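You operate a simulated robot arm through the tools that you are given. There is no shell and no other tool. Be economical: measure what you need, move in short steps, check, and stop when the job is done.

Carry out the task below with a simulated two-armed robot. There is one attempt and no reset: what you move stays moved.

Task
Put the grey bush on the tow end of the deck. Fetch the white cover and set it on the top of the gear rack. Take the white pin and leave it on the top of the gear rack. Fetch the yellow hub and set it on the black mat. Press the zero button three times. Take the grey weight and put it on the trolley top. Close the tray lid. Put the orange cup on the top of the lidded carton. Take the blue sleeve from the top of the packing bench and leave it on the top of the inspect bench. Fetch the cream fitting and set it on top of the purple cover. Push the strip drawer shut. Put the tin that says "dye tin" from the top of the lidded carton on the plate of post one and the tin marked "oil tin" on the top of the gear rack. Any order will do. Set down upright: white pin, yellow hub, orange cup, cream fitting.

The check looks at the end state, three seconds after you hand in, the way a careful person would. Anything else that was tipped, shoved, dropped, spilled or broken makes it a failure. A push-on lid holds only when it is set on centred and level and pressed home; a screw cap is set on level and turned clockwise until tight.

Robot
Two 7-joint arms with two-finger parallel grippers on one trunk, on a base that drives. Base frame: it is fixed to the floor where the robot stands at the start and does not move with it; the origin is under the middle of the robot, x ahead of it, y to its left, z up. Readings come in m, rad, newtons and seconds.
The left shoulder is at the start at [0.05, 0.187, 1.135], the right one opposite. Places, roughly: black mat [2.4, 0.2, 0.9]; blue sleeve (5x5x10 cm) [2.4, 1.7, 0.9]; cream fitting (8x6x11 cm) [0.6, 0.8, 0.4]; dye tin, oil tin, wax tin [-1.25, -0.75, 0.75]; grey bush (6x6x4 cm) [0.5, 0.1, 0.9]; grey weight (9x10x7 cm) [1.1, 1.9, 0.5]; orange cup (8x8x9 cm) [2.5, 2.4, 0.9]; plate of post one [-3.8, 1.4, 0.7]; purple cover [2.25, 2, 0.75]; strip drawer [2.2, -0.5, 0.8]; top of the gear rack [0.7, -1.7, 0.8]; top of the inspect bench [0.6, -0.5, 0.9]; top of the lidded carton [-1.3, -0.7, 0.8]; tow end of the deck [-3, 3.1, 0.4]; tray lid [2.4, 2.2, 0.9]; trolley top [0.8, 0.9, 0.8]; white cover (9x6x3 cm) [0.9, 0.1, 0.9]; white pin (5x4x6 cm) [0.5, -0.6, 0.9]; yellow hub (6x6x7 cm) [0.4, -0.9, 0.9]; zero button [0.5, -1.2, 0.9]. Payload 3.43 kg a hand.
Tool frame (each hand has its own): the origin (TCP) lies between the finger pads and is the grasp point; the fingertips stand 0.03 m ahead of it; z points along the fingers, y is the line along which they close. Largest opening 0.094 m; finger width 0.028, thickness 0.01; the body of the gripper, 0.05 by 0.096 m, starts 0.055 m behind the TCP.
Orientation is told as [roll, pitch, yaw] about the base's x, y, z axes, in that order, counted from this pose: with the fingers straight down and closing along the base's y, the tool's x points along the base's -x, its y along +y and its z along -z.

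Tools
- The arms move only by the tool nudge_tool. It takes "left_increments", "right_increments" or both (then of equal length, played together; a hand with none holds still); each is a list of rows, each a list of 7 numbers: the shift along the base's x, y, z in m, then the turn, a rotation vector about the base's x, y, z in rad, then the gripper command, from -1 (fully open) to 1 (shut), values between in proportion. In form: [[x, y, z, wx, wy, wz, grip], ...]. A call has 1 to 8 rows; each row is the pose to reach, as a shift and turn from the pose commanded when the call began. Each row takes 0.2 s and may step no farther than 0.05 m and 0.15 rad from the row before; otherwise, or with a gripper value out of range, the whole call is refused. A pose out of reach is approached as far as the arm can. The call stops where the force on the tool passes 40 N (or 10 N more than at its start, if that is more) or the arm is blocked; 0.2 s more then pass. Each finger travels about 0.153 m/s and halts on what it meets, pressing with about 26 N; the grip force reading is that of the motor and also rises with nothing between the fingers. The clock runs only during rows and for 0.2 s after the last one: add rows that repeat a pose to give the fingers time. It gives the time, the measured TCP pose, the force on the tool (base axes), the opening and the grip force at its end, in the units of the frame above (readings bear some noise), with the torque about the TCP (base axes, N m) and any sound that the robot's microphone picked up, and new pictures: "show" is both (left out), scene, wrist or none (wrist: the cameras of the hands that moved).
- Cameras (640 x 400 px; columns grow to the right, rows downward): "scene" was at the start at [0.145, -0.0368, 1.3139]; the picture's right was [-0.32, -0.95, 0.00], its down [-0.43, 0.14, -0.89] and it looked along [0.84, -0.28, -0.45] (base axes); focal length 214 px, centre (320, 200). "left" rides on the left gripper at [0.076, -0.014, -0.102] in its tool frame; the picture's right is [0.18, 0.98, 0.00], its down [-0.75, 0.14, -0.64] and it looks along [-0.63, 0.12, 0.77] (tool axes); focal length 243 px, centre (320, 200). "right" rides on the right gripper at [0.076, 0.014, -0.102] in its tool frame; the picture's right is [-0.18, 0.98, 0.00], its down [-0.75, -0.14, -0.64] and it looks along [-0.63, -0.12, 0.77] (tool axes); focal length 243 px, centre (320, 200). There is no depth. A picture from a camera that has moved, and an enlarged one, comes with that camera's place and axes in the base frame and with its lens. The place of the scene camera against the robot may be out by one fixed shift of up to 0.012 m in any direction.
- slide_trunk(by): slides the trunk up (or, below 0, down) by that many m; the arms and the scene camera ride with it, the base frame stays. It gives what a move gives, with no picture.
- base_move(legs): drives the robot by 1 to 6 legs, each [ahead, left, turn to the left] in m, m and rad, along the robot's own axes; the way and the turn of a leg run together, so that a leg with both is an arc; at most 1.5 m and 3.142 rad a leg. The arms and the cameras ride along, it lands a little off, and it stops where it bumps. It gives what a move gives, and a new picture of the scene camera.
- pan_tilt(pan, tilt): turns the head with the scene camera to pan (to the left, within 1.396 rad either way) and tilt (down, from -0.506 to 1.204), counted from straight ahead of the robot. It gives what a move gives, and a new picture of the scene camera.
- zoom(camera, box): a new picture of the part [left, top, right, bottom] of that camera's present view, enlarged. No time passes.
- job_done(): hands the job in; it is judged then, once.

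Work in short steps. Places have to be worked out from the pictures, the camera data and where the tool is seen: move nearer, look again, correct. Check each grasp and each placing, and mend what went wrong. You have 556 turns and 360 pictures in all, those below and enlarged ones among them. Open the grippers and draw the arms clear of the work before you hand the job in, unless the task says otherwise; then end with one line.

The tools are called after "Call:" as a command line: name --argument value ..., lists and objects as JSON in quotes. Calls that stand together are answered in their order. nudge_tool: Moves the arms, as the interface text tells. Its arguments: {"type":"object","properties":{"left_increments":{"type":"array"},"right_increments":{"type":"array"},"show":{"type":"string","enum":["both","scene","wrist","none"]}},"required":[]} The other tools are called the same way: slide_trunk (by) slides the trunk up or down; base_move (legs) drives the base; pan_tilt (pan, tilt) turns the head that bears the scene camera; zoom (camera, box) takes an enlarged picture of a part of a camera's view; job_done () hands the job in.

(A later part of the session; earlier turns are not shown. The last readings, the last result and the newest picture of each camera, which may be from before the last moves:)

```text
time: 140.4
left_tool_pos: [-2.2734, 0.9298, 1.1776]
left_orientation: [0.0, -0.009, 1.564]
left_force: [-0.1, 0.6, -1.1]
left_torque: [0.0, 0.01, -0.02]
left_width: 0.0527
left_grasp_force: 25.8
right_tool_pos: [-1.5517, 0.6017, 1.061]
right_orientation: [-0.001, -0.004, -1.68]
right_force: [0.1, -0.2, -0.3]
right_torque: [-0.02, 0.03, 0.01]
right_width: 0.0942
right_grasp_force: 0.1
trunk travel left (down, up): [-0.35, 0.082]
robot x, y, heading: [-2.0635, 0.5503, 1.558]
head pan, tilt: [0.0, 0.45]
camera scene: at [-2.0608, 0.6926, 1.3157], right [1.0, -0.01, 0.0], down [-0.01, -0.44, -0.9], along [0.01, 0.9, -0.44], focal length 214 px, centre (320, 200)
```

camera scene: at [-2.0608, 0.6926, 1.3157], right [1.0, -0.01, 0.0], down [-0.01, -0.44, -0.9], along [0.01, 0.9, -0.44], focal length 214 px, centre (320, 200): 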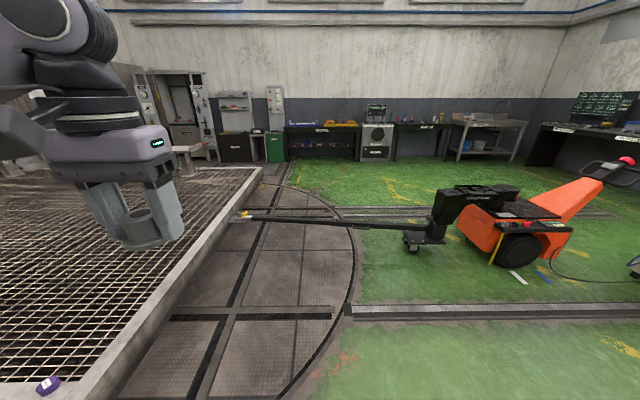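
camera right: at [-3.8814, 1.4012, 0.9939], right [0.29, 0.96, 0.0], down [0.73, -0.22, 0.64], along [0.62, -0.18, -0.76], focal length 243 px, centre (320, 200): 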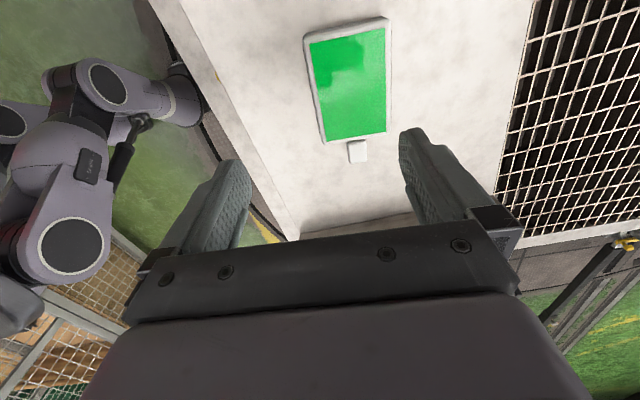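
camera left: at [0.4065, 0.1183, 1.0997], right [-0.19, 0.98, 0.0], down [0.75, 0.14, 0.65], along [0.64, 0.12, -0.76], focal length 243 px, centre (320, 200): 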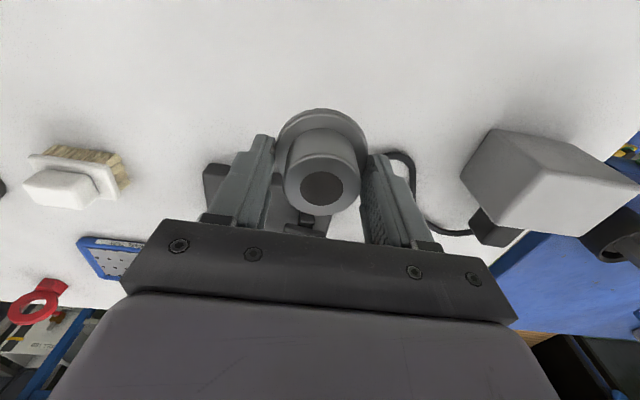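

The area across the bar must be reached from the north side, so I'll carry the bush along and do it later. Next the oil tin: I first unwind the right hand to its natural yaw in front of the robot.

Call:
nudge_tool --right_increments '[[-0.01, 0.02, 0.0, 0, 0, 0.15, -1], [-0.02, 0.04, 0.0, 0, 0, 0.3, -1], [-0.03, 0.06, 0, 0, 0, 0.45, -1], [-0.04, 0.08, 0, 0, 0, 0.6, -1], [-0.05, 0.1, 0, 0, 0, 0.75, -1], [-0.06, 0.12, 0, 0, 0, 0.9, -1], [-0.07, 0.14, 0, 0, 0, 1.05, -1], [-0.08, 0.16, 0, 0, 0, 1.2, -1]]' --show "none"

Call:
nudge_tool --right_increments '[[-0.01, 0.02, 0.01, 0, 0, 0.15, -1], [-0.02, 0.04, 0.02, 0, 0, 0.3, -1], [-0.03, 0.06, 0.03, 0, 0, 0.45, -1], [-0.04, 0.08, 0.04, 0, 0, 0.6, -1], [-0.05, 0.1, 0.05, 0, 0, 0.75, -1], [-0.06, 0.12, 0.06, 0, 0, 0.9, -1], [-0.07, 0.12, 0.07, 0, 0, 1.05, -1], [-0.08, 0.12, 0.08, 0, 0, 1.2, -1]]' --show "none"

Call:
nudge_tool --right_increments '[[-0.01, 0, 0, 0, 0, 0.15, -1], [-0.02, 0, 0, 0, 0, 0.3, -1], [-0.03, 0, 0, 0, 0, 0.45, -1], [-0.04, 0, 0, 0, 0, 0.6, -1], [-0.04, 0, 0, 0, 0, 0.75, -1], [-0.04, 0, 0, 0, 0, 0.82, -1]]' --show "none"

```text
time: 142.2
left_tool_pos: [-2.2726, 0.9299, 1.1776]
left_orientation: [0.002, -0.008, 1.564]
left_force: [0.0, -0.6, -0.5]
left_torque: [0.03, -0.02, 0.01]
left_width: 0.0528
left_grasp_force: 26.3
right_tool_pos: [-1.6309, 0.7624, 1.0603]
right_orientation: [-0.001, -0.004, -0.477]
right_force: [-0.5, 0.2, 1.1]
right_torque: [0.01, -0.01, -0.02]
right_width: 0.0942
right_grasp_force: 0.1
trunk travel left (down, up): [-0.35, 0.082]
robot x, y, heading: [-2.0623, 0.552, 1.556]
head pan, tilt: [0.0, 0.45]
```

```text
time: 144.0
left_tool_pos: [-2.274, 0.9306, 1.1772]
left_orientation: [0.001, -0.009, 1.563]
left_force: [0.6, 0.7, -0.6]
left_torque: [0.0, 0.0, -0.03]
left_width: 0.0524
left_grasp_force: 26.6
right_tool_pos: [-1.7116, 0.882, 1.1423]
right_orientation: [-0.001, -0.003, 0.725]
right_force: [-0.8, -0.1, -0.5]
right_torque: [0.0, 0.0, -0.05]
right_width: 0.094
right_grasp_force: 0.1
right hand out of reach, approached as far as the arm can: row 3
trunk travel left (down, up): [-0.35, 0.082]
robot x, y, heading: [-2.0628, 0.5531, 1.558]
head pan, tilt: [0.0, 0.45]
```

```text
time: 145.4
left_tool_pos: [-2.2745, 0.9298, 1.1774]
left_orientation: [0.0, -0.009, 1.565]
left_force: [0.3, 0.2, -1.1]
left_torque: [-0.02, -0.01, 0.0]
left_width: 0.0524
left_grasp_force: 26.1
right_tool_pos: [-1.7519, 0.8805, 1.1412]
right_orientation: [0.0, -0.004, 1.545]
right_force: [0.2, -0.3, 0.1]
right_torque: [-0.02, 0.01, 0.02]
right_width: 0.094
right_grasp_force: 0.0
trunk travel left (down, up): [-0.35, 0.082]
robot x, y, heading: [-2.0609, 0.5511, 1.564]
head pan, tilt: [0.0, 0.45]
```

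Now turn south and drive to the carton's east side.

Call:
base_move --legs '[[0, 0, -1.57], [1.45, 0, 0], [0, 0, -1.57]]'

Call:
base_move --legs '[[1.2, 0, 0]]'

Call:
pan_tilt --pan -0.6 --tilt 0.6

```text
time: 160.3
left_tool_pos: [-0.4172, 0.1301, 1.1777]
left_orientation: [0.002, -0.008, -1.617]
left_force: [-0.5, 0.5, -1.2]
left_torque: [0.0, -0.02, 0.01]
left_width: 0.0527
left_grasp_force: 26.0
right_tool_pos: [-0.937, 0.1998, 1.1409]
right_orientation: [-0.001, -0.001, -1.637]
right_force: [-0.1, 0.0, 0.2]
right_torque: [-0.01, -0.02, 0.01]
right_width: 0.0941
right_grasp_force: 0.1
trunk travel left (down, up): [-0.35, 0.082]
robot x, y, heading: [-0.6139, 0.5163, -1.625]
head pan, tilt: [0.0, 0.45]
camera scene: at [-0.6217, 0.3611, 1.3157], right [-1.0, 0.05, 0.0], down [0.02, 0.43, -0.9], along [-0.05, -0.9, -0.44], focal length 214 px, centre (320, 200)
```

scene: 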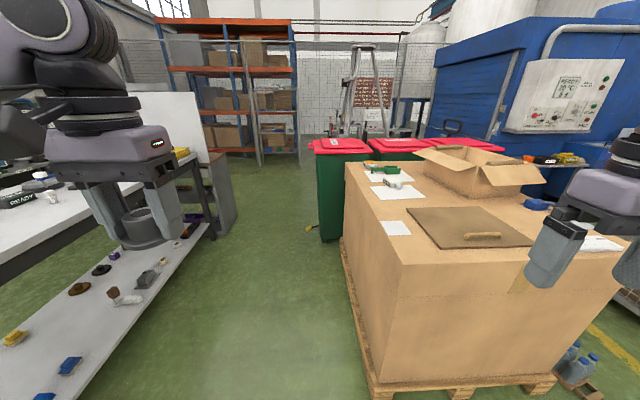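

```text
time: 163.5
left_tool_pos: [-0.4276, -0.3394, 1.1766]
left_orientation: [0.001, -0.007, -1.617]
left_force: [-0.4, -0.4, -1.4]
left_torque: [0.05, -0.01, -0.01]
left_width: 0.0526
left_grasp_force: 26.1
right_tool_pos: [-0.9485, -0.2685, 1.1423]
right_orientation: [-0.001, -0.002, -1.642]
right_force: [-0.8, -0.4, -0.4]
right_torque: [0.0, 0.0, 0.05]
right_width: 0.0942
right_grasp_force: 0.0
trunk travel left (down, up): [-0.35, 0.082]
robot x, y, heading: [-0.6226, 0.0513, -1.626]
head pan, tilt: [0.0, 0.45]
stopped in leg 1: the robot was blocked; the commanded pose is now the measured one
camera scene: at [-0.633, -0.1077, 1.3157], right [-1.0, 0.05, 0.0], down [0.02, 0.43, -0.9], along [-0.05, -0.9, -0.44], focal length 214 px, centre (320, 200)
```

scene: 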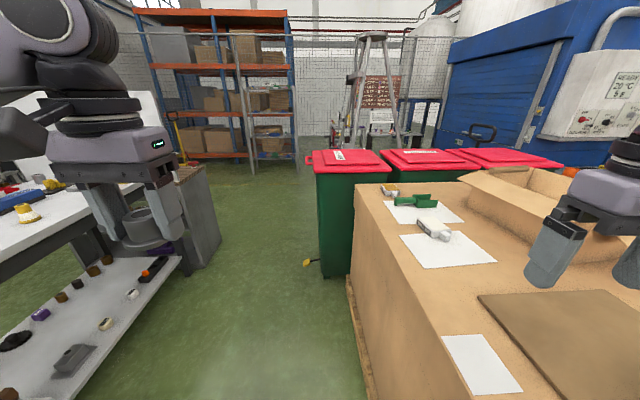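

```text
time: 164.5
left_tool_pos: [-0.4286, -0.3386, 1.1776]
left_orientation: [-0.001, -0.006, -1.618]
left_force: [0.0, 0.2, -2.0]
left_torque: [0.02, 0.01, -0.03]
left_width: 0.0529
left_grasp_force: 26.4
right_tool_pos: [-0.9479, -0.2686, 1.1408]
right_orientation: [-0.003, -0.004, -1.642]
right_force: [-0.5, 0.2, 0.6]
right_torque: [0.02, -0.01, -0.01]
right_width: 0.094
right_grasp_force: 0.0
trunk travel left (down, up): [-0.35, 0.082]
robot x, y, heading: [-0.6236, 0.05, -1.625]
head pan, tilt: [-0.6, 0.6]
camera scene: at [-0.6811, -0.0863, 1.3022], right [-0.79, 0.61, 0.0], down [0.34, 0.45, -0.83], along [-0.5, -0.65, -0.56], focal length 214 px, centre (320, 200)
```

scene: 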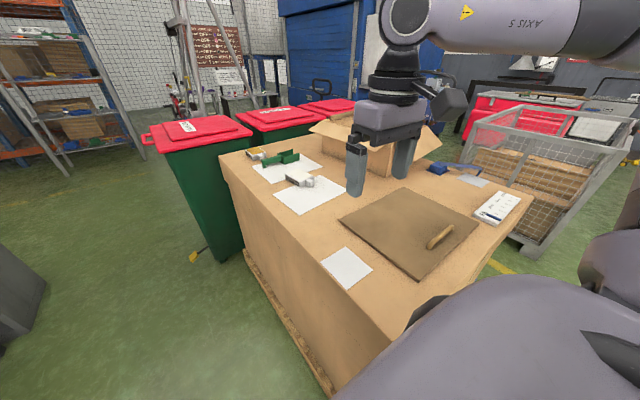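

The base's side touched the carton corner. I back off, shift east, and go on south.

Call:
base_move --legs '[[-0.08, 0, 0], [0, 0.17, 0.055], [0.9, 0, 0]]'

```text
time: 170.9
left_tool_pos: [-0.2312, -1.1487, 1.1774]
left_orientation: [0.0, -0.007, -1.561]
left_force: [0.6, 0.8, -1.7]
left_torque: [0.02, 0.0, 0.01]
left_width: 0.0527
left_grasp_force: 25.9
right_tool_pos: [-0.7538, -1.1096, 1.1411]
right_orientation: [-0.003, -0.003, -1.584]
right_force: [0.6, -1.4, 0.0]
right_torque: [0.04, 0.0, 0.02]
right_width: 0.094
right_grasp_force: 0.1
trunk travel left (down, up): [-0.35, 0.082]
robot x, y, heading: [-0.4516, -0.7709, -1.567]
head pan, tilt: [-0.6, 0.6]
camera scene: at [-0.499, -0.9119, 1.3021], right [-0.83, 0.56, 0.0], down [0.32, 0.47, -0.82], along [-0.46, -0.68, -0.57], focal length 214 px, centre (320, 200)
```

scene: 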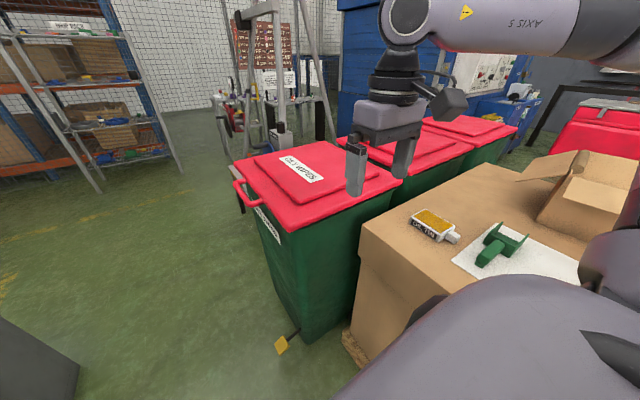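

Oil tin at about (-1.05, -1.13), long axis along y. I shift slightly toward the carton.

Call:
base_move --legs '[[-0.05, -0.11, 0]]'

Call:
nudge_tool --right_increments '[[-0.03, 0.0, -0.03, 0, 0, 0, -1], [-0.06, 0.0, -0.06, 0, 0, 0, -1], [-0.09, -0.01, -0.09, 0, 0, 0, -1], [-0.12, -0.03, -0.11, 0, 0, 0, -1], [-0.15, -0.05, -0.13, 0, 0, 0, -1], [-0.185, -0.07, -0.14, 0, 0, 0, -1]]' --show "wrist"

```text
time: 172.1
left_tool_pos: [-0.3401, -1.1008, 1.1771]
left_orientation: [0.001, -0.006, -1.561]
left_force: [-0.3, 0.2, -0.6]
left_torque: [0.01, -0.01, -0.03]
left_width: 0.0526
left_grasp_force: 25.3
right_tool_pos: [-0.8641, -1.0594, 1.141]
right_orientation: [-0.003, -0.003, -1.584]
right_force: [-1.1, -0.3, 0.4]
right_torque: [-0.03, -0.02, 0.03]
right_width: 0.0938
right_grasp_force: 0.0
trunk travel left (down, up): [-0.35, 0.082]
robot x, y, heading: [-0.5568, -0.7223, -1.57]
head pan, tilt: [-0.6, 0.6]
camera scene: at [-0.6078, -0.8623, 1.3021], right [-0.83, 0.56, 0.0], down [0.32, 0.47, -0.82], along [-0.46, -0.68, -0.57], focal length 214 px, centre (320, 200)
```

scene: 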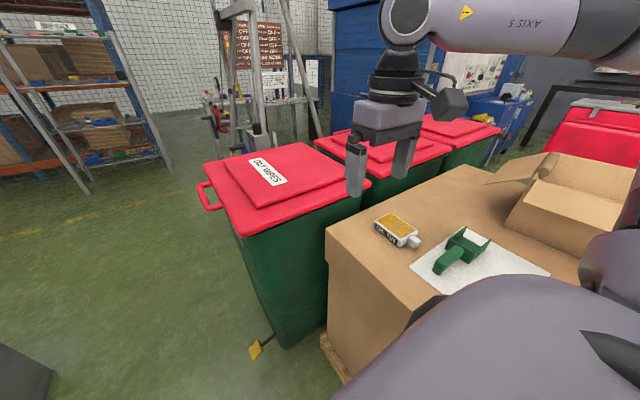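

```text
time: 173.5
left_tool_pos: [-0.34, -1.0998, 1.1766]
left_orientation: [0.001, -0.006, -1.562]
left_force: [0.2, -1.1, -0.6]
left_torque: [0.02, -0.01, 0.0]
left_width: 0.0528
left_grasp_force: 25.9
right_tool_pos: [-1.0494, -1.1294, 1.0001]
right_orientation: [-0.002, -0.004, -1.584]
right_force: [0.0, -1.0, 0.7]
right_torque: [0.0, 0.02, -0.03]
right_width: 0.0939
right_grasp_force: 0.0
trunk travel left (down, up): [-0.35, 0.082]
robot x, y, heading: [-0.5575, -0.7265, -1.57]
head pan, tilt: [-0.6, 0.6]
camera right: at [-1.034, -1.0532, 1.1017], right [0.98, -0.2, 0.0], down [-0.15, -0.75, 0.64], along [-0.13, -0.63, -0.76], focal length 243 px, centre (320, 200)
```

right: 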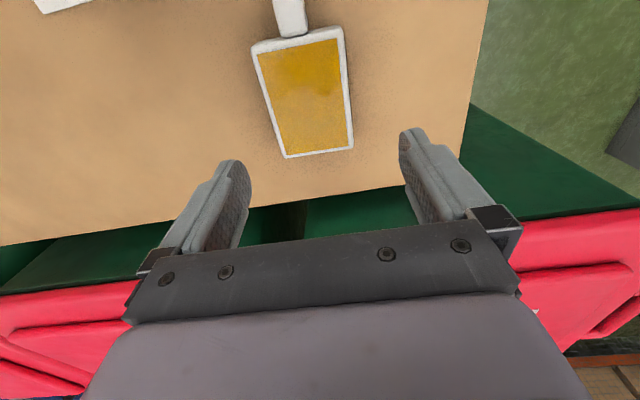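

Centred; I descend and grip the oil tin.

Call:
nudge_tool --right_increments '[[-0.008, 0.004, -0.04, 0, 0, 0.015, -1], [-0.008, 0.004, -0.08, 0, 0, 0.015, -1], [-0.008, 0.004, -0.108, 0, 0, 0.015, -1], [-0.008, 0.004, -0.108, 0, 0, 0.015, 0], [-0.008, 0.004, -0.108, 0, 0, 0.015, 1], [-0.008, 0.004, -0.108, 0, 0, 0.015, 1], [-0.008, 0.004, -0.07, 0, 0, 0.015, 1], [-0.008, 0.004, -0.03, 0, 0, 0.015, 1]]' --show "wrist"

```text
time: 175.3
left_tool_pos: [-0.3408, -1.1007, 1.1771]
left_orientation: [-0.001, -0.006, -1.561]
left_force: [0.1, 0.2, -0.8]
left_torque: [0.0, 0.03, -0.01]
left_width: 0.0523
left_grasp_force: 25.5
right_tool_pos: [-1.0554, -1.1254, 0.9707]
right_orientation: [-0.001, 0.0, -1.568]
right_force: [0.6, -0.1, -4.5]
right_torque: [0.01, 0.02, -0.01]
right_width: 0.0757
right_grasp_force: 26.6
trunk travel left (down, up): [-0.35, 0.082]
robot x, y, heading: [-0.5573, -0.7219, -1.57]
head pan, tilt: [-0.6, 0.6]
camera right: at [-1.0408, -1.0488, 1.0717], right [0.98, -0.18, 0.0], down [-0.14, -0.75, 0.64], along [-0.12, -0.63, -0.77], focal length 243 px, centre (320, 200)
```

right: 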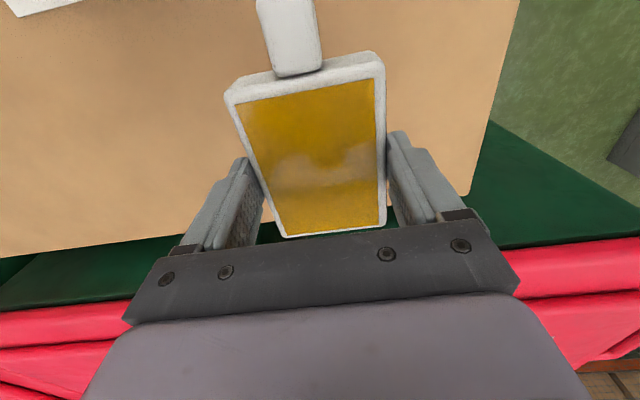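

Oil tin held. I lift and retract, then head toward the gear rack at (0.7, -1.7).

Call:
nudge_tool --right_increments '[[0.0, 0.0, 0.045, 0, 0, 0, 1], [0.03, 0.01, 0.08, 0, 0, 0, 1], [0.07, 0.03, 0.1, 0, 0, 0, 1], [0.11, 0.05, 0.12, 0, 0, 0, 1], [0.15, 0.06, 0.14, 0, 0, 0, 1], [0.19, 0.07, 0.16, 0, 0, 0, 1]]' --show "none"

Call:
base_move --legs '[[0, 0.2, 0], [0, 0, 1.2]]'

Call:
pan_tilt --pan 0.0 --tilt 0.5

```text
time: 176.7
left_tool_pos: [-0.3395, -1.1016, 1.1766]
left_orientation: [-0.001, -0.006, -1.561]
left_force: [-0.7, 0.5, -1.8]
left_torque: [0.0, 0.03, 0.02]
left_width: 0.0526
left_grasp_force: 25.5
right_tool_pos: [-0.8642, -1.0577, 1.1295]
right_orientation: [-0.004, -0.001, -1.573]
right_force: [-0.1, -0.5, -5.2]
right_torque: [0.0, 0.02, 0.01]
right_width: 0.0757
right_grasp_force: 26.5
trunk travel left (down, up): [-0.35, 0.082]
robot x, y, heading: [-0.554, -0.7244, -1.569]
head pan, tilt: [-0.6, 0.6]
```

```text
time: 181.3
left_tool_pos: [0.0679, -0.647, 1.1768]
left_orientation: [0.001, -0.006, -0.338]
left_force: [-0.7, -0.9, -1.7]
left_torque: [0.0, 0.0, 0.0]
left_width: 0.0527
left_grasp_force: 25.9
right_tool_pos: [-0.1525, -1.1272, 1.1302]
right_orientation: [-0.002, -0.001, -0.347]
right_force: [0.2, -1.0, -4.0]
right_torque: [0.03, -0.05, 0.0]
right_width: 0.0756
right_grasp_force: 25.8
trunk travel left (down, up): [-0.35, 0.082]
robot x, y, heading: [-0.3651, -0.7232, -0.346]
head pan, tilt: [-0.6, 0.6]
camera scene: at [-0.2544, -0.8223, 1.3021], right [-0.81, -0.58, 0.0], down [-0.33, 0.46, -0.82], along [0.48, -0.67, -0.57], focal length 214 px, centre (320, 200)
```

scene: 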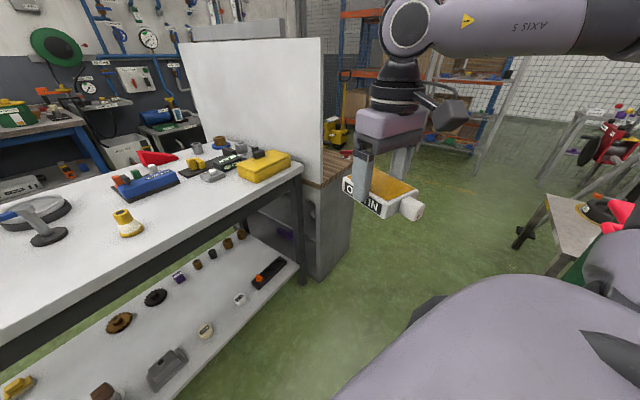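

```text
time: 182.3
left_tool_pos: [0.0668, -0.6479, 1.1766]
left_orientation: [0.001, -0.007, -0.339]
left_force: [0.5, -0.4, 0.3]
left_torque: [0.0, 0.05, 0.01]
left_width: 0.0527
left_grasp_force: 26.1
right_tool_pos: [-0.153, -1.1274, 1.1301]
right_orientation: [-0.002, -0.003, -0.347]
right_force: [-0.2, -0.2, -5.0]
right_torque: [0.02, -0.02, -0.03]
right_width: 0.0759
right_grasp_force: 26.1
trunk travel left (down, up): [-0.35, 0.082]
robot x, y, heading: [-0.3569, -0.7218, -0.346]
head pan, tilt: [0.0, 0.499]
camera scene: at [-0.2205, -0.7816, 1.3111], right [-0.34, -0.94, 0.0], down [-0.45, 0.16, -0.88], along [0.83, -0.3, -0.48], focal length 214 px, centre (320, 200)
```

scene: 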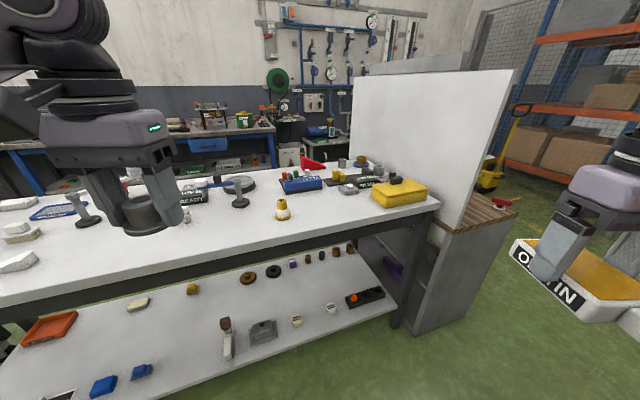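

The gear rack is the wood-topped cabinet behind the screen. I drive around to its south side and face it.

Call:
base_move --legs '[[0, 0, -1.224], [1.5, 0, 0], [0.1, 0, 1.57], [0.9, 0, 0]]'

Call:
base_move --legs '[[0, 0, 1.57]]'

```text
time: 188.4
left_tool_pos: [-0.1528, -1.4756, 1.1768]
left_orientation: [0.001, -0.006, -1.583]
left_force: [0.1, 1.1, -0.5]
left_torque: [-0.05, -0.01, 0.01]
left_width: 0.0527
left_grasp_force: 26.3
right_tool_pos: [-0.6777, -1.4215, 1.13]
right_orientation: [-0.002, -0.003, -1.595]
right_force: [-0.8, 1.1, -5.0]
right_torque: [-0.06, -0.02, -0.02]
right_width: 0.0756
right_grasp_force: 26.3
trunk travel left (down, up): [-0.35, 0.082]
robot x, y, heading: [-0.3613, -1.0973, -1.593]
head pan, tilt: [0.0, 0.499]
stopped in leg 2: the robot was blocked; the commanded pose is now the measured one
camera scene: at [-0.3653, -1.2507, 1.3116], right [-1.0, 0.02, 0.0], down [0.01, 0.48, -0.88], along [-0.02, -0.88, -0.48], focal length 214 px, centre (320, 200)
```

scene: 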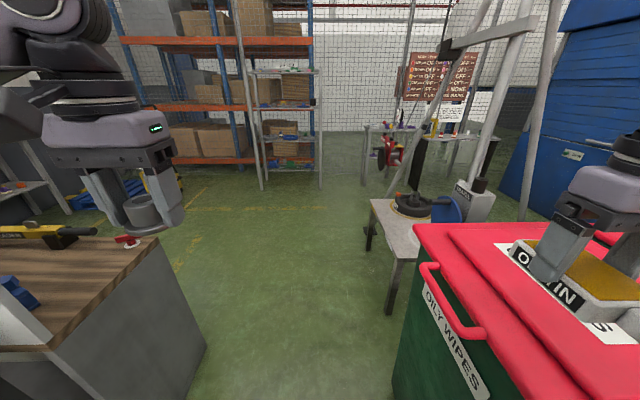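

```text
time: 189.2
left_tool_pos: [-0.1494, -1.4768, 1.1754]
left_orientation: [0.002, -0.002, -1.573]
left_force: [-0.1, -0.4, -2.0]
left_torque: [0.0, 0.03, -0.02]
left_width: 0.0525
left_grasp_force: 26.4
right_tool_pos: [-0.6752, -1.425, 1.1289]
right_orientation: [-0.004, 0.002, -1.585]
right_force: [-0.2, 0.4, -5.0]
right_torque: [0.02, 0.01, 0.01]
right_width: 0.0755
right_grasp_force: 25.7
trunk travel left (down, up): [-0.35, 0.082]
robot x, y, heading: [-0.3634, -1.0963, -1.583]
head pan, tilt: [0.0, 0.499]
stopped in leg 1: the robot was blocked; the commanded pose is now the measured one
camera scene: at [-0.3641, -1.2524, 1.3112], right [-1.0, 0.01, 0.0], down [0.01, 0.48, -0.88], along [-0.01, -0.88, -0.48], focal length 214 px, centre (320, 200)
```

scene: 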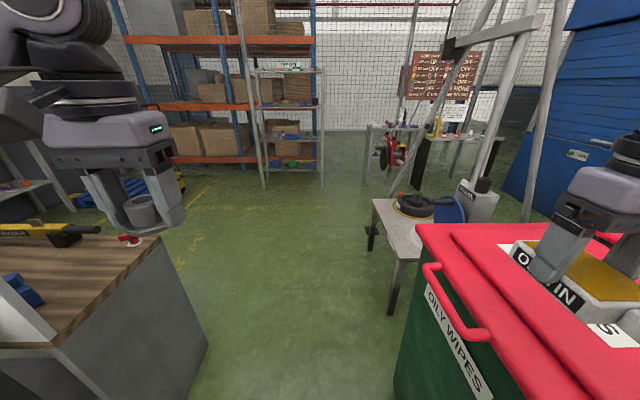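

I touched the bin at right; the gap between bin and rack is centred at x ≈ -0.24. I back off, shift east and proceed.

Call:
base_move --legs '[[-0.06, 0, 0], [0, 0.14, 0]]'

Call:
base_move --legs '[[1.25, 0, 0]]'

```text
time: 191.1
left_tool_pos: [-0.0114, -1.4177, 1.1757]
left_orientation: [-0.001, -0.003, -1.575]
left_force: [0.6, -0.1, -1.0]
left_torque: [0.01, 0.02, -0.04]
left_width: 0.0525
left_grasp_force: 25.7
right_tool_pos: [-0.5369, -1.3652, 1.1286]
right_orientation: [-0.004, 0.0, -1.587]
right_force: [0.0, -0.2, -4.5]
right_torque: [-0.05, 0.0, 0.01]
right_width: 0.0756
right_grasp_force: 25.4
trunk travel left (down, up): [-0.35, 0.082]
robot x, y, heading: [-0.2233, -1.0362, -1.59]
head pan, tilt: [0.0, 0.499]
camera scene: at [-0.2246, -1.1944, 1.3112], right [-1.0, 0.01, 0.0], down [0.01, 0.48, -0.88], along [-0.01, -0.88, -0.48], focal length 214 px, centre (320, 200)
```

scene: 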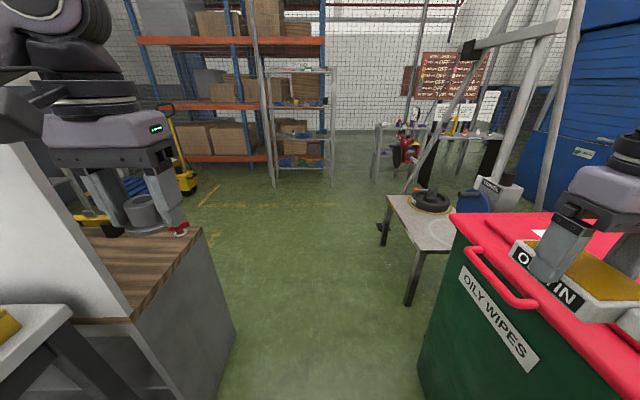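

```text
time: 197.5
left_tool_pos: [-0.0293, -2.6804, 1.1763]
left_orientation: [0.001, -0.004, -1.576]
left_force: [-0.3, -0.6, -0.9]
left_torque: [0.01, 0.02, 0.01]
left_width: 0.0525
left_grasp_force: 26.0
right_tool_pos: [-0.5543, -2.6277, 1.129]
right_orientation: [-0.001, 0.002, -1.586]
right_force: [0.1, 0.5, -4.3]
right_torque: [0.01, 0.02, -0.02]
right_width: 0.0757
right_grasp_force: 26.4
trunk travel left (down, up): [-0.35, 0.082]
robot x, y, heading: [-0.2389, -2.3026, -1.581]
head pan, tilt: [0.0, 0.499]
camera scene: at [-0.2425, -2.4566, 1.3111], right [-1.0, 0.01, 0.0], down [0.01, 0.48, -0.88], along [-0.01, -0.88, -0.48], focal length 214 px, centre (320, 200)
```

scene: 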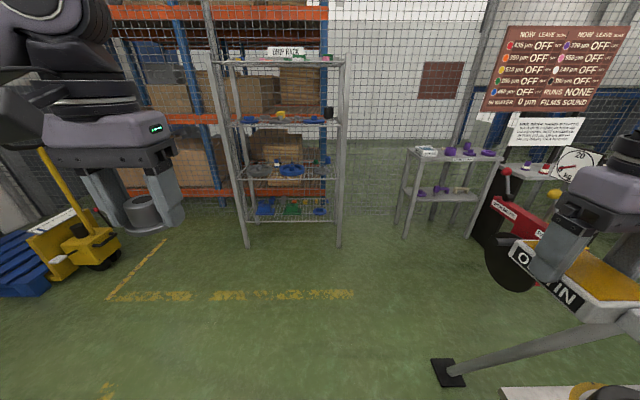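

I move a little further south, turn east, pass along and turn to face the rack.

Call:
base_move --legs '[[0.12, 0, 0], [0, 0, 1.58], [0.9, 0, 0], [0, 0, 1.57]]'

```text
time: 210.7
left_tool_pos: [0.4488, -2.0418, 1.176]
left_orientation: [0.0, -0.003, 1.552]
left_force: [0.2, 0.2, -1.9]
left_torque: [-0.02, -0.01, 0.02]
left_width: 0.0526
left_grasp_force: 26.4
right_tool_pos: [0.9747, -2.1032, 1.129]
right_orientation: [-0.001, 0.003, 1.539]
right_force: [-1.1, 0.0, -4.4]
right_torque: [0.0, -0.01, 0.01]
right_width: 0.0755
right_grasp_force: 25.5
trunk travel left (down, up): [-0.35, 0.082]
robot x, y, heading: [0.6544, -2.4258, 1.54]
head pan, tilt: [0.0, 0.499]
camera scene: at [0.6592, -2.2843, 1.3112], right [1.0, -0.03, 0.0], down [-0.01, -0.48, -0.88], along [0.02, 0.88, -0.48], focal length 214 px, centre (320, 200)
```

scene: 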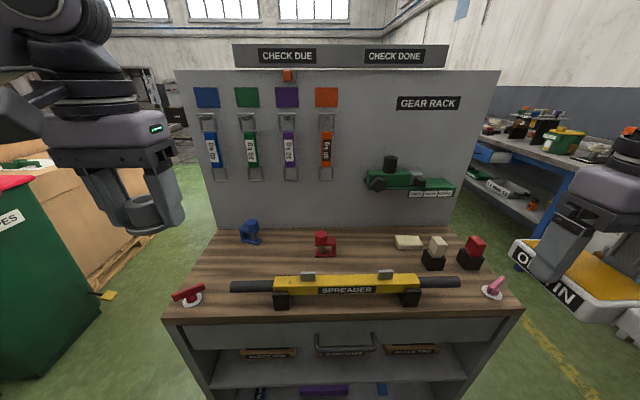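

Gear rack top: z ≈ 0.79, free spot between the red shackle and the cream block at about (0.83, -1.69). I close in and align.

Call:
base_move --legs '[[0.16, 0.0, 0.03]]'

Call:
zoom --camera "scene" --box '[160, 200, 480, 400]'

```text
time: 212.1
left_tool_pos: [0.4398, -1.8908, 1.1752]
left_orientation: [0.003, -0.003, 1.578]
left_force: [-0.4, 0.6, -0.9]
left_torque: [-0.02, -0.03, 0.01]
left_width: 0.0522
left_grasp_force: 26.0
right_tool_pos: [0.9664, -1.9365, 1.1284]
right_orientation: [-0.001, 0.003, 1.568]
right_force: [0.5, 0.5, -5.2]
right_torque: [0.0, 0.01, -0.04]
right_width: 0.0757
right_grasp_force: 25.9
trunk travel left (down, up): [-0.35, 0.082]
robot x, y, heading: [0.6559, -2.2693, 1.568]
head pan, tilt: [0.0, 0.499]
camera scene: at [0.6574, -2.1266, 1.311], right [1.0, 0.0, 0.0], down [0.0, -0.48, -0.88], along [0.0, 0.88, -0.48], focal length 214 px, centre (320, 200)
```

scene: 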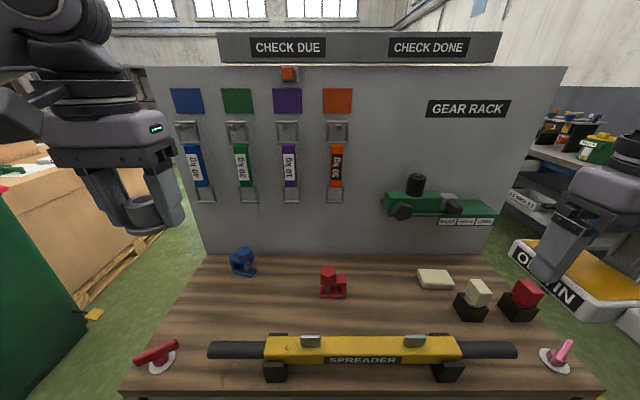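

```text
2.00 times, centred on (320, 300) of scene
camera zoom: at [0.6574, -2.1266, 1.311], right [1.0, 0.0, 0.0], down [0.0, -0.48, -0.88], along [0.0, 0.88, -0.48], focal length 429 px, centre (320, 0)
```

zoom: 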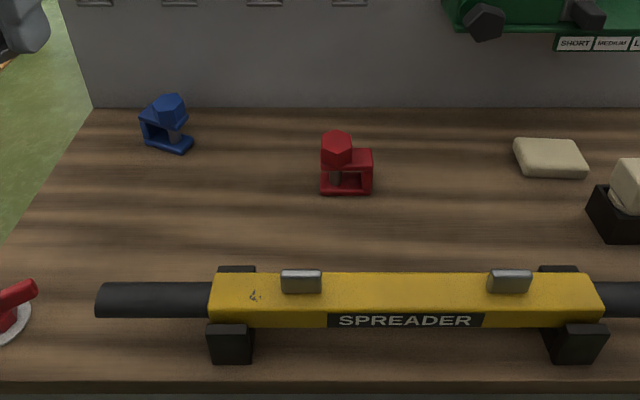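

Call:
base_move --legs '[[0.035, 0.0, 0.0]]'

Call:
nudge_tool --right_increments '[[-0.03, 0.03, -0.02, 0, 0, 0, 1], [-0.06, 0.06, -0.04, 0, 0, 0, 1], [-0.09, 0.09, -0.06, 0, 0, 0, 1], [-0.12, 0.12, -0.08, 0, 0, 0, 1], [-0.131, 0.16, -0.1, 0, 0, 0, 1], [-0.131, 0.2, -0.12, 0, 0, 0, 1], [-0.131, 0.215, -0.16, 0, 0, 0, 1]]' --show "both"

```text
time: 213.0
left_tool_pos: [0.4416, -1.8772, 1.1748]
left_orientation: [0.002, -0.003, 1.579]
left_force: [-0.7, -0.3, -1.4]
left_torque: [0.0, -0.02, -0.01]
left_width: 0.0526
left_grasp_force: 25.7
right_tool_pos: [0.9665, -1.9237, 1.1275]
right_orientation: [-0.005, 0.005, 1.567]
right_force: [0.6, -0.3, -4.8]
right_torque: [0.0, -0.01, 0.03]
right_width: 0.0758
right_grasp_force: 26.2
trunk travel left (down, up): [-0.35, 0.082]
robot x, y, heading: [0.6546, -2.2514, 1.567]
head pan, tilt: [0.0, 0.499]
stopped in leg 1: the robot was blocked; the commanded pose is now the measured one
camera scene: at [0.6574, -2.1134, 1.3113], right [1.0, 0.0, 0.0], down [0.0, -0.48, -0.88], along [0.0, 0.88, -0.48], focal length 214 px, centre (320, 200)
```

scene: 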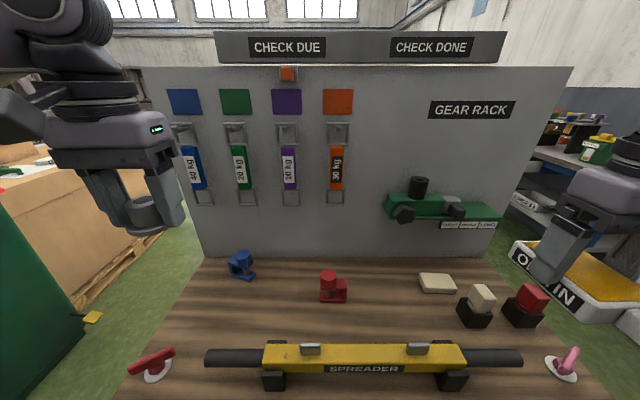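

```text
time: 214.6
left_tool_pos: [0.4415, -1.8754, 1.1743]
left_orientation: [0.0, -0.005, 1.58]
left_force: [-0.4, -0.9, -1.3]
left_torque: [0.05, -0.02, 0.02]
left_width: 0.0527
left_grasp_force: 26.3
right_tool_pos: [0.8707, -1.7511, 0.9855]
right_orientation: [-0.002, 0.002, 1.567]
right_force: [0.5, -0.5, -5.0]
right_torque: [0.0, 0.0, 0.01]
right_width: 0.0759
right_grasp_force: 26.1
right hand out of reach, approached as far as the arm can: row 5, 6, 7
trunk travel left (down, up): [-0.35, 0.082]
robot x, y, heading: [0.6607, -2.2528, 1.569]
head pan, tilt: [0.0, 0.499]
camera scene: at [0.6574, -2.1125, 1.3112], right [1.0, 0.0, 0.0], down [0.0, -0.48, -0.88], along [0.0, 0.88, -0.48], focal length 214 px, centre (320, 200)
camera right: at [0.8567, -1.827, 1.0866], right [-0.98, 0.19, 0.0], down [0.14, 0.75, 0.64], along [0.12, 0.63, -0.77], focal length 243 px, centre (320, 200)
```

scene: 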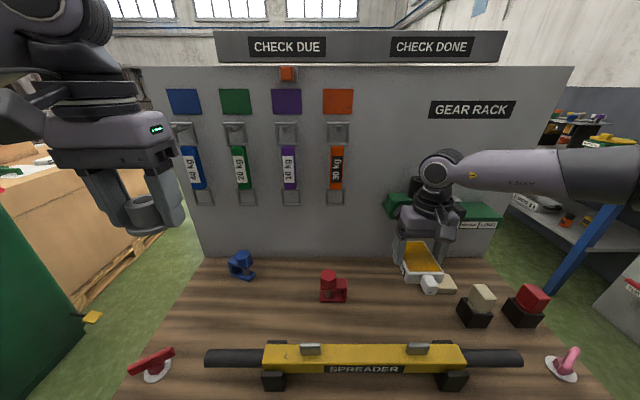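
right: 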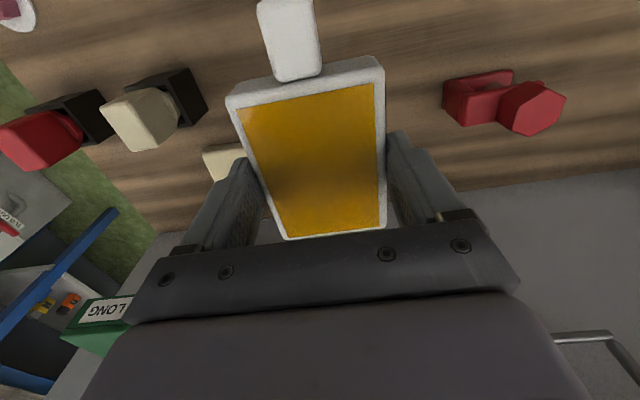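

Call:
nudge_tool --right_increments '[[-0.02, 0.0, -0.04, 0, 0, 0, 1], [-0.036, 0.01, -0.08, 0, 0, 0, 1], [-0.036, 0.035, -0.11, 0, 0, 0, 1], [-0.036, 0.06, -0.12, 0, 0, 0, 1]]' --show "both"

```text
time: 215.6
left_tool_pos: [0.4405, -1.8746, 1.175]
left_orientation: [0.002, -0.001, 1.581]
left_force: [-0.4, 0.3, -2.2]
left_torque: [-0.05, -0.01, 0.02]
left_width: 0.0528
left_grasp_force: 26.2
right_tool_pos: [0.8934, -1.7627, 0.9118]
right_orientation: [-0.001, 0.005, 1.568]
right_force: [-0.2, 0.1, -3.7]
right_torque: [0.0, -0.03, 0.02]
right_width: 0.0755
right_grasp_force: 26.1
right hand out of reach, approached as far as the arm can: row 1, 2, 3, 4
trunk travel left (down, up): [-0.35, 0.082]
robot x, y, heading: [0.6581, -2.2551, 1.569]
head pan, tilt: [0.0, 0.499]
camera scene: at [0.6575, -2.1122, 1.3111], right [1.0, 0.0, 0.0], down [0.0, -0.48, -0.88], along [0.0, 0.88, -0.48], focal length 214 px, centre (320, 200)
camera right: at [0.8786, -1.8398, 1.0128], right [-0.98, 0.19, 0.0], down [0.14, 0.75, 0.64], along [0.12, 0.63, -0.77], focal length 243 px, centre (320, 200)
```

scene: 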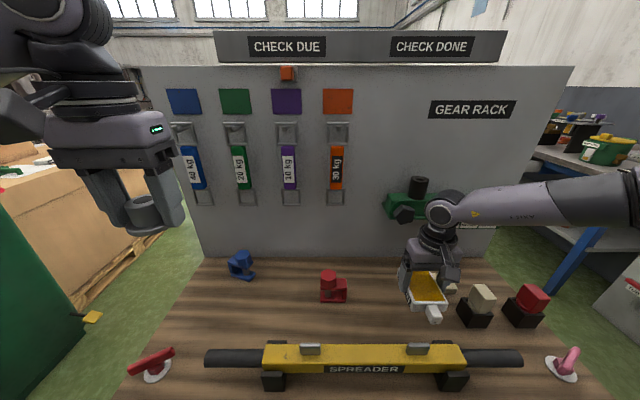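
right: 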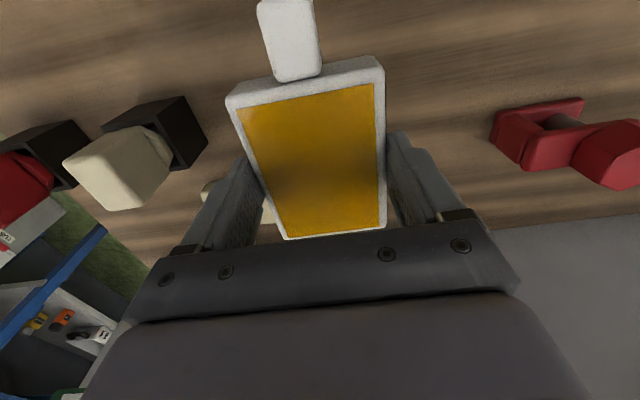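

The reach is best when the hand is only slightly below the shoulder. I raise the hand, then lower the trunk.

Call:
nudge_tool --left_increments '[[0, -0.01, 0.03, 0, 0, 0, 1], [0, -0.02, 0.06, 0, 0, 0, 1], [0, -0.03, 0.06, 0, 0, 0, 1], [0, -0.04, 0.06, 0, 0, 0, 1]]' --right_increments '[[0, 0, 0.04, 0, 0, 0, 1], [0, -0.02, 0.08, 0, 0, 0, 1], [0, -0.04, 0.12, 0, 0, 0, 1], [-0.0, -0.06, 0.16, 0, 0, 0, 1]]' --show "none"

Call:
slide_trunk --by -0.15

Call:
nudge_tool --right_increments '[[-0.02, 0.02, -0.01, 0, 0, 0, 1], [-0.04, 0.05, -0.02, 0, 0, 0, 1], [-0.05, 0.09, -0.02, 0, 0, 0, 1], [-0.05, 0.125, -0.02, 0, 0, 0, 1]]' --show "both"

```text
time: 216.6
left_tool_pos: [0.441, -1.9173, 1.2344]
left_orientation: [0.0, -0.002, 1.579]
left_force: [-0.3, -0.1, -1.5]
left_torque: [0.0, 0.01, 0.0]
left_width: 0.0528
left_grasp_force: 26.2
right_tool_pos: [0.8894, -1.8244, 1.0731]
right_orientation: [-0.003, 0.006, 1.568]
right_force: [0.1, 0.6, -4.0]
right_torque: [0.02, -0.03, -0.02]
right_width: 0.0757
right_grasp_force: 26.2
trunk travel left (down, up): [-0.35, 0.082]
robot x, y, heading: [0.6574, -2.2527, 1.571]
head pan, tilt: [0.0, 0.499]
```

```text
time: 218.3
left_tool_pos: [0.4409, -1.9167, 1.0844]
left_orientation: [0.001, -0.004, 1.579]
left_force: [0.0, -0.3, -1.3]
left_torque: [-0.04, 0.0, 0.02]
left_width: 0.0525
left_grasp_force: 25.8
right_tool_pos: [0.8893, -1.8238, 0.923]
right_orientation: [-0.006, 0.006, 1.569]
right_force: [0.2, 1.3, -5.7]
right_torque: [-0.04, 0.02, 0.02]
right_width: 0.0758
right_grasp_force: 25.9
trunk travel left (down, up): [-0.2, 0.232]
robot x, y, heading: [0.659, -2.2538, 1.57]
head pan, tilt: [0.0, 0.499]
```

```text
time: 219.3
left_tool_pos: [0.44, -1.9162, 1.0843]
left_orientation: [0.002, -0.003, 1.579]
left_force: [-0.7, -0.2, -1.1]
left_torque: [0.0, 0.01, -0.01]
left_width: 0.0527
left_grasp_force: 26.2
right_tool_pos: [0.8749, -1.7396, 0.9009]
right_orientation: [-0.001, 0.004, 1.568]
right_force: [0.7, -0.1, -4.3]
right_torque: [0.0, 0.01, 0.0]
right_width: 0.0758
right_grasp_force: 25.9
right hand out of reach, approached as far as the arm can: row 3, 4
trunk travel left (down, up): [-0.2, 0.232]
robot x, y, heading: [0.6622, -2.2563, 1.571]
head pan, tilt: [0.0, 0.499]
camera scene: at [0.6575, -2.1123, 1.1611], right [1.0, 0.0, 0.0], down [0.0, -0.48, -0.88], along [0.0, 0.88, -0.48], focal length 214 px, centre (320, 200)
camera right: at [0.8612, -1.8164, 1.0027], right [-0.98, 0.19, 0.0], down [0.14, 0.76, 0.64], along [0.12, 0.63, -0.77], focal length 243 px, centre (320, 200)
```

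scene: 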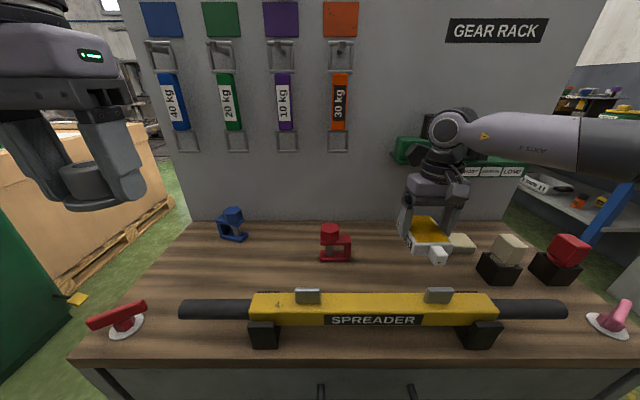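
right: 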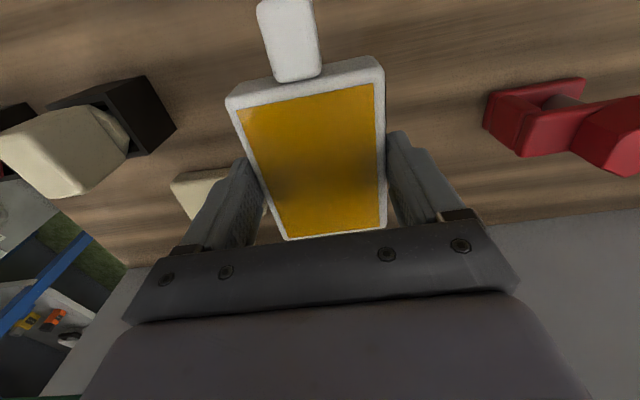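

The spot under the hand (0.87, -1.74) is already clear of both the cream block and the spreader. I lower here, nudging slightly west.

Call:
nudge_tool --right_increments '[[-0.008, -0.005, -0.02, 0, 0, 0, 1], [-0.012, -0.005, -0.035, 0, 0, 0, 1], [-0.012, -0.005, -0.045, 0, 0, 0, 1]]' --show "both"

```text
time: 220.1
left_tool_pos: [0.4413, -1.9157, 1.0851]
left_orientation: [0.002, -0.003, 1.583]
left_force: [0.3, -0.4, -1.0]
left_torque: [0.0, 0.01, 0.01]
left_width: 0.0528
left_grasp_force: 26.5
right_tool_pos: [0.8667, -1.7506, 0.8568]
right_orientation: [-0.001, 0.001, 1.567]
right_force: [0.1, 0.2, -5.3]
right_torque: [-0.01, -0.02, 0.02]
right_width: 0.0761
right_grasp_force: 26.3
right hand out of reach, approached as far as the arm can: row 2, 3
trunk travel left (down, up): [-0.2, 0.232]
robot x, y, heading: [0.6565, -2.2552, 1.571]
head pan, tilt: [0.0, 0.499]
camera scene: at [0.6573, -2.1124, 1.1611], right [1.0, 0.0, 0.0], down [0.0, -0.48, -0.88], along [0.0, 0.88, -0.48], focal length 214 px, centre (320, 200)
camera right: at [0.8523, -1.8263, 0.958], right [-0.98, 0.19, 0.0], down [0.14, 0.75, 0.64], along [0.12, 0.63, -0.77], focal length 243 px, centre (320, 200)
```

scene: 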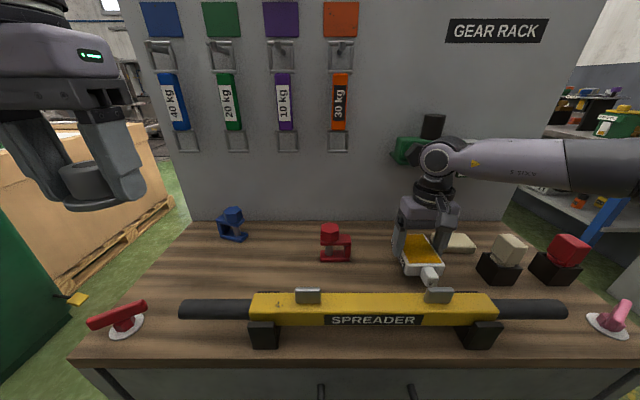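
right: 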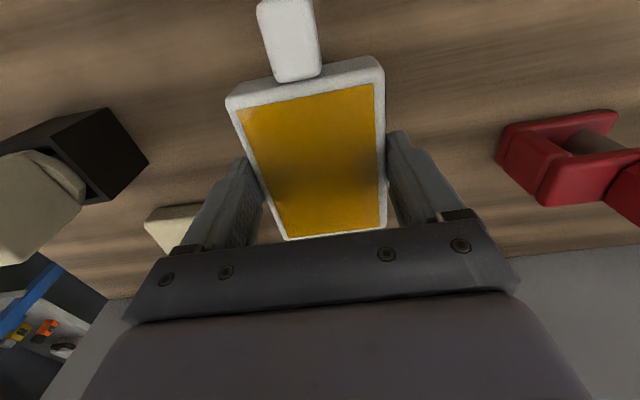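

To get a little more clearance from the spreader I shift the base left 5 cm and push the tin a bit deeper.

Call:
base_move --legs '[[0.0, 0.06, 0]]'

Call:
nudge_tool --right_increments '[[0.02, 0.01, 0, 0, 0, 0, 1], [0.035, 0.03, -0.005, 0, 0, 0, 1], [0.04, 0.05, -0.005, 0, 0, 0, 1]]' --show "none"

```text
time: 221.1
left_tool_pos: [0.3797, -1.917, 1.0838]
left_orientation: [0.0, -0.001, 1.581]
left_force: [-0.5, 0.0, -1.8]
left_torque: [-0.03, -0.03, 0.0]
left_width: 0.0526
left_grasp_force: 26.4
right_tool_pos: [0.807, -1.7497, 0.8568]
right_orientation: [-0.002, -0.001, 1.566]
right_force: [-0.1, -0.6, -5.1]
right_torque: [0.01, 0.0, -0.01]
right_width: 0.0757
right_grasp_force: 26.2
trunk travel left (down, up): [-0.2, 0.232]
robot x, y, heading: [0.5942, -2.256, 1.569]
head pan, tilt: [0.0, 0.499]
camera scene: at [0.5963, -2.1124, 1.1611], right [1.0, 0.0, 0.0], down [0.0, -0.48, -0.88], along [0.0, 0.88, -0.48], focal length 214 px, centre (320, 200)
```

scene: 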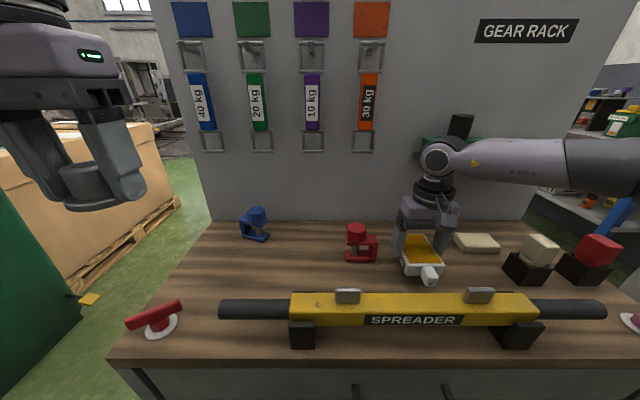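

```text
time: 221.9
left_tool_pos: [0.3806, -1.9155, 1.0843]
left_orientation: [0.004, -0.002, 1.578]
left_force: [-0.1, -0.5, -1.5]
left_torque: [0.0, 0.03, 0.04]
left_width: 0.0525
left_grasp_force: 26.0
right_tool_pos: [0.8536, -1.7163, 0.8537]
right_orientation: [-0.001, 0.0, 1.569]
right_force: [0.0, 0.3, -5.1]
right_torque: [0.0, -0.01, -0.01]
right_width: 0.0759
right_grasp_force: 25.8
right hand out of reach, approached as far as the arm can: row 2, 3
trunk travel left (down, up): [-0.2, 0.232]
robot x, y, heading: [0.5952, -2.2543, 1.573]
head pan, tilt: [0.0, 0.499]
```

Good: (0.854, -1.716). Lower to contact and release.

Call:
nudge_tool --right_increments '[[-0.003, 0, -0.008, 0, 0, 0, 1], [-0.005, 0, -0.016, 0, 0, 0, 1], [-0.005, 0, -0.022, 0, 0, 0, 1], [-0.005, 0, -0.028, 0, 0, 0, 1]]' --show "none"

```text
time: 222.9
left_tool_pos: [0.3803, -1.9168, 1.0849]
left_orientation: [0.001, -0.002, 1.58]
left_force: [0.7, 0.1, -1.3]
left_torque: [-0.01, 0.02, 0.02]
left_width: 0.0528
left_grasp_force: 25.6
right_tool_pos: [0.8532, -1.7214, 0.8267]
right_orientation: [0.002, 0.003, 1.567]
right_force: [-0.4, 0.1, -4.7]
right_torque: [0.02, 0.03, 0.01]
right_width: 0.0759
right_grasp_force: 26.0
right hand out of reach, approached as far as the arm can: row 2, 3, 4
trunk travel left (down, up): [-0.2, 0.232]
robot x, y, heading: [0.5963, -2.2555, 1.569]
head pan, tilt: [0.0, 0.499]
```

Call:
nudge_tool --right_increments '[[0, 0, -0.006, 0, 0, 0, 1], [0, 0, -0.012, 0, 0, 0, 1], [0, 0, -0.018, 0, 0, 0, 1], [0, 0, -0.024, 0, 0, 0, 1], [0, 0, -0.03, 0, 0, 0, 1]]' --show "both"

```text
time: 223.9
left_tool_pos: [0.3801, -1.9175, 1.085]
left_orientation: [0.0, -0.004, 1.58]
left_force: [-0.2, 0.1, -0.9]
left_torque: [-0.03, 0.01, 0.03]
left_width: 0.0527
left_grasp_force: 26.4
right_tool_pos: [0.8535, -1.7224, 0.8152]
right_orientation: [0.005, -0.017, 1.567]
right_force: [-0.5, -2.9, 14.7]
right_torque: [-0.99, -0.65, -0.15]
right_width: 0.076
right_grasp_force: 25.9
right hand out of reach, approached as far as the arm can: row 3, 4, 5
trunk travel left (down, up): [-0.2, 0.232]
robot x, y, heading: [0.594, -2.2572, 1.565]
head pan, tilt: [0.0, 0.499]
stopped in row 5 (right hand): the force on the tool passed its limit (the readings are from after the stop); the commanded pose is now the measured one
camera scene: at [0.5959, -2.1139, 1.1612], right [1.0, 0.0, 0.0], down [0.0, -0.48, -0.88], along [0.0, 0.88, -0.48], focal length 214 px, centre (320, 200)
camera right: at [0.8404, -1.8008, 0.9153], right [-0.98, 0.19, 0.01], down [0.15, 0.74, 0.65], along [0.12, 0.64, -0.76], focal length 243 px, centre (320, 200)
```

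scene: 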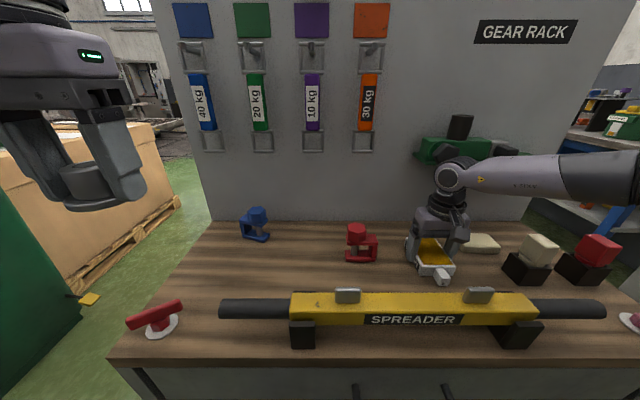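
right: 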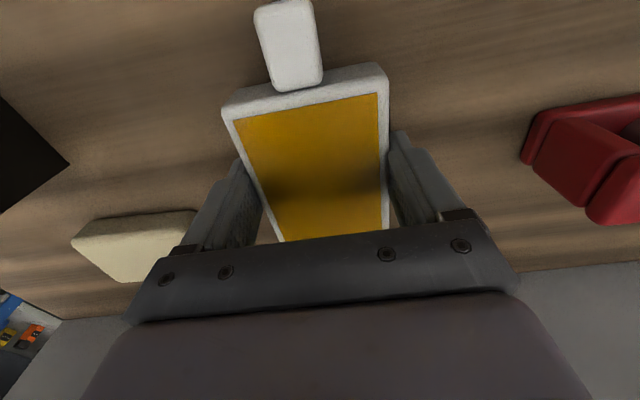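

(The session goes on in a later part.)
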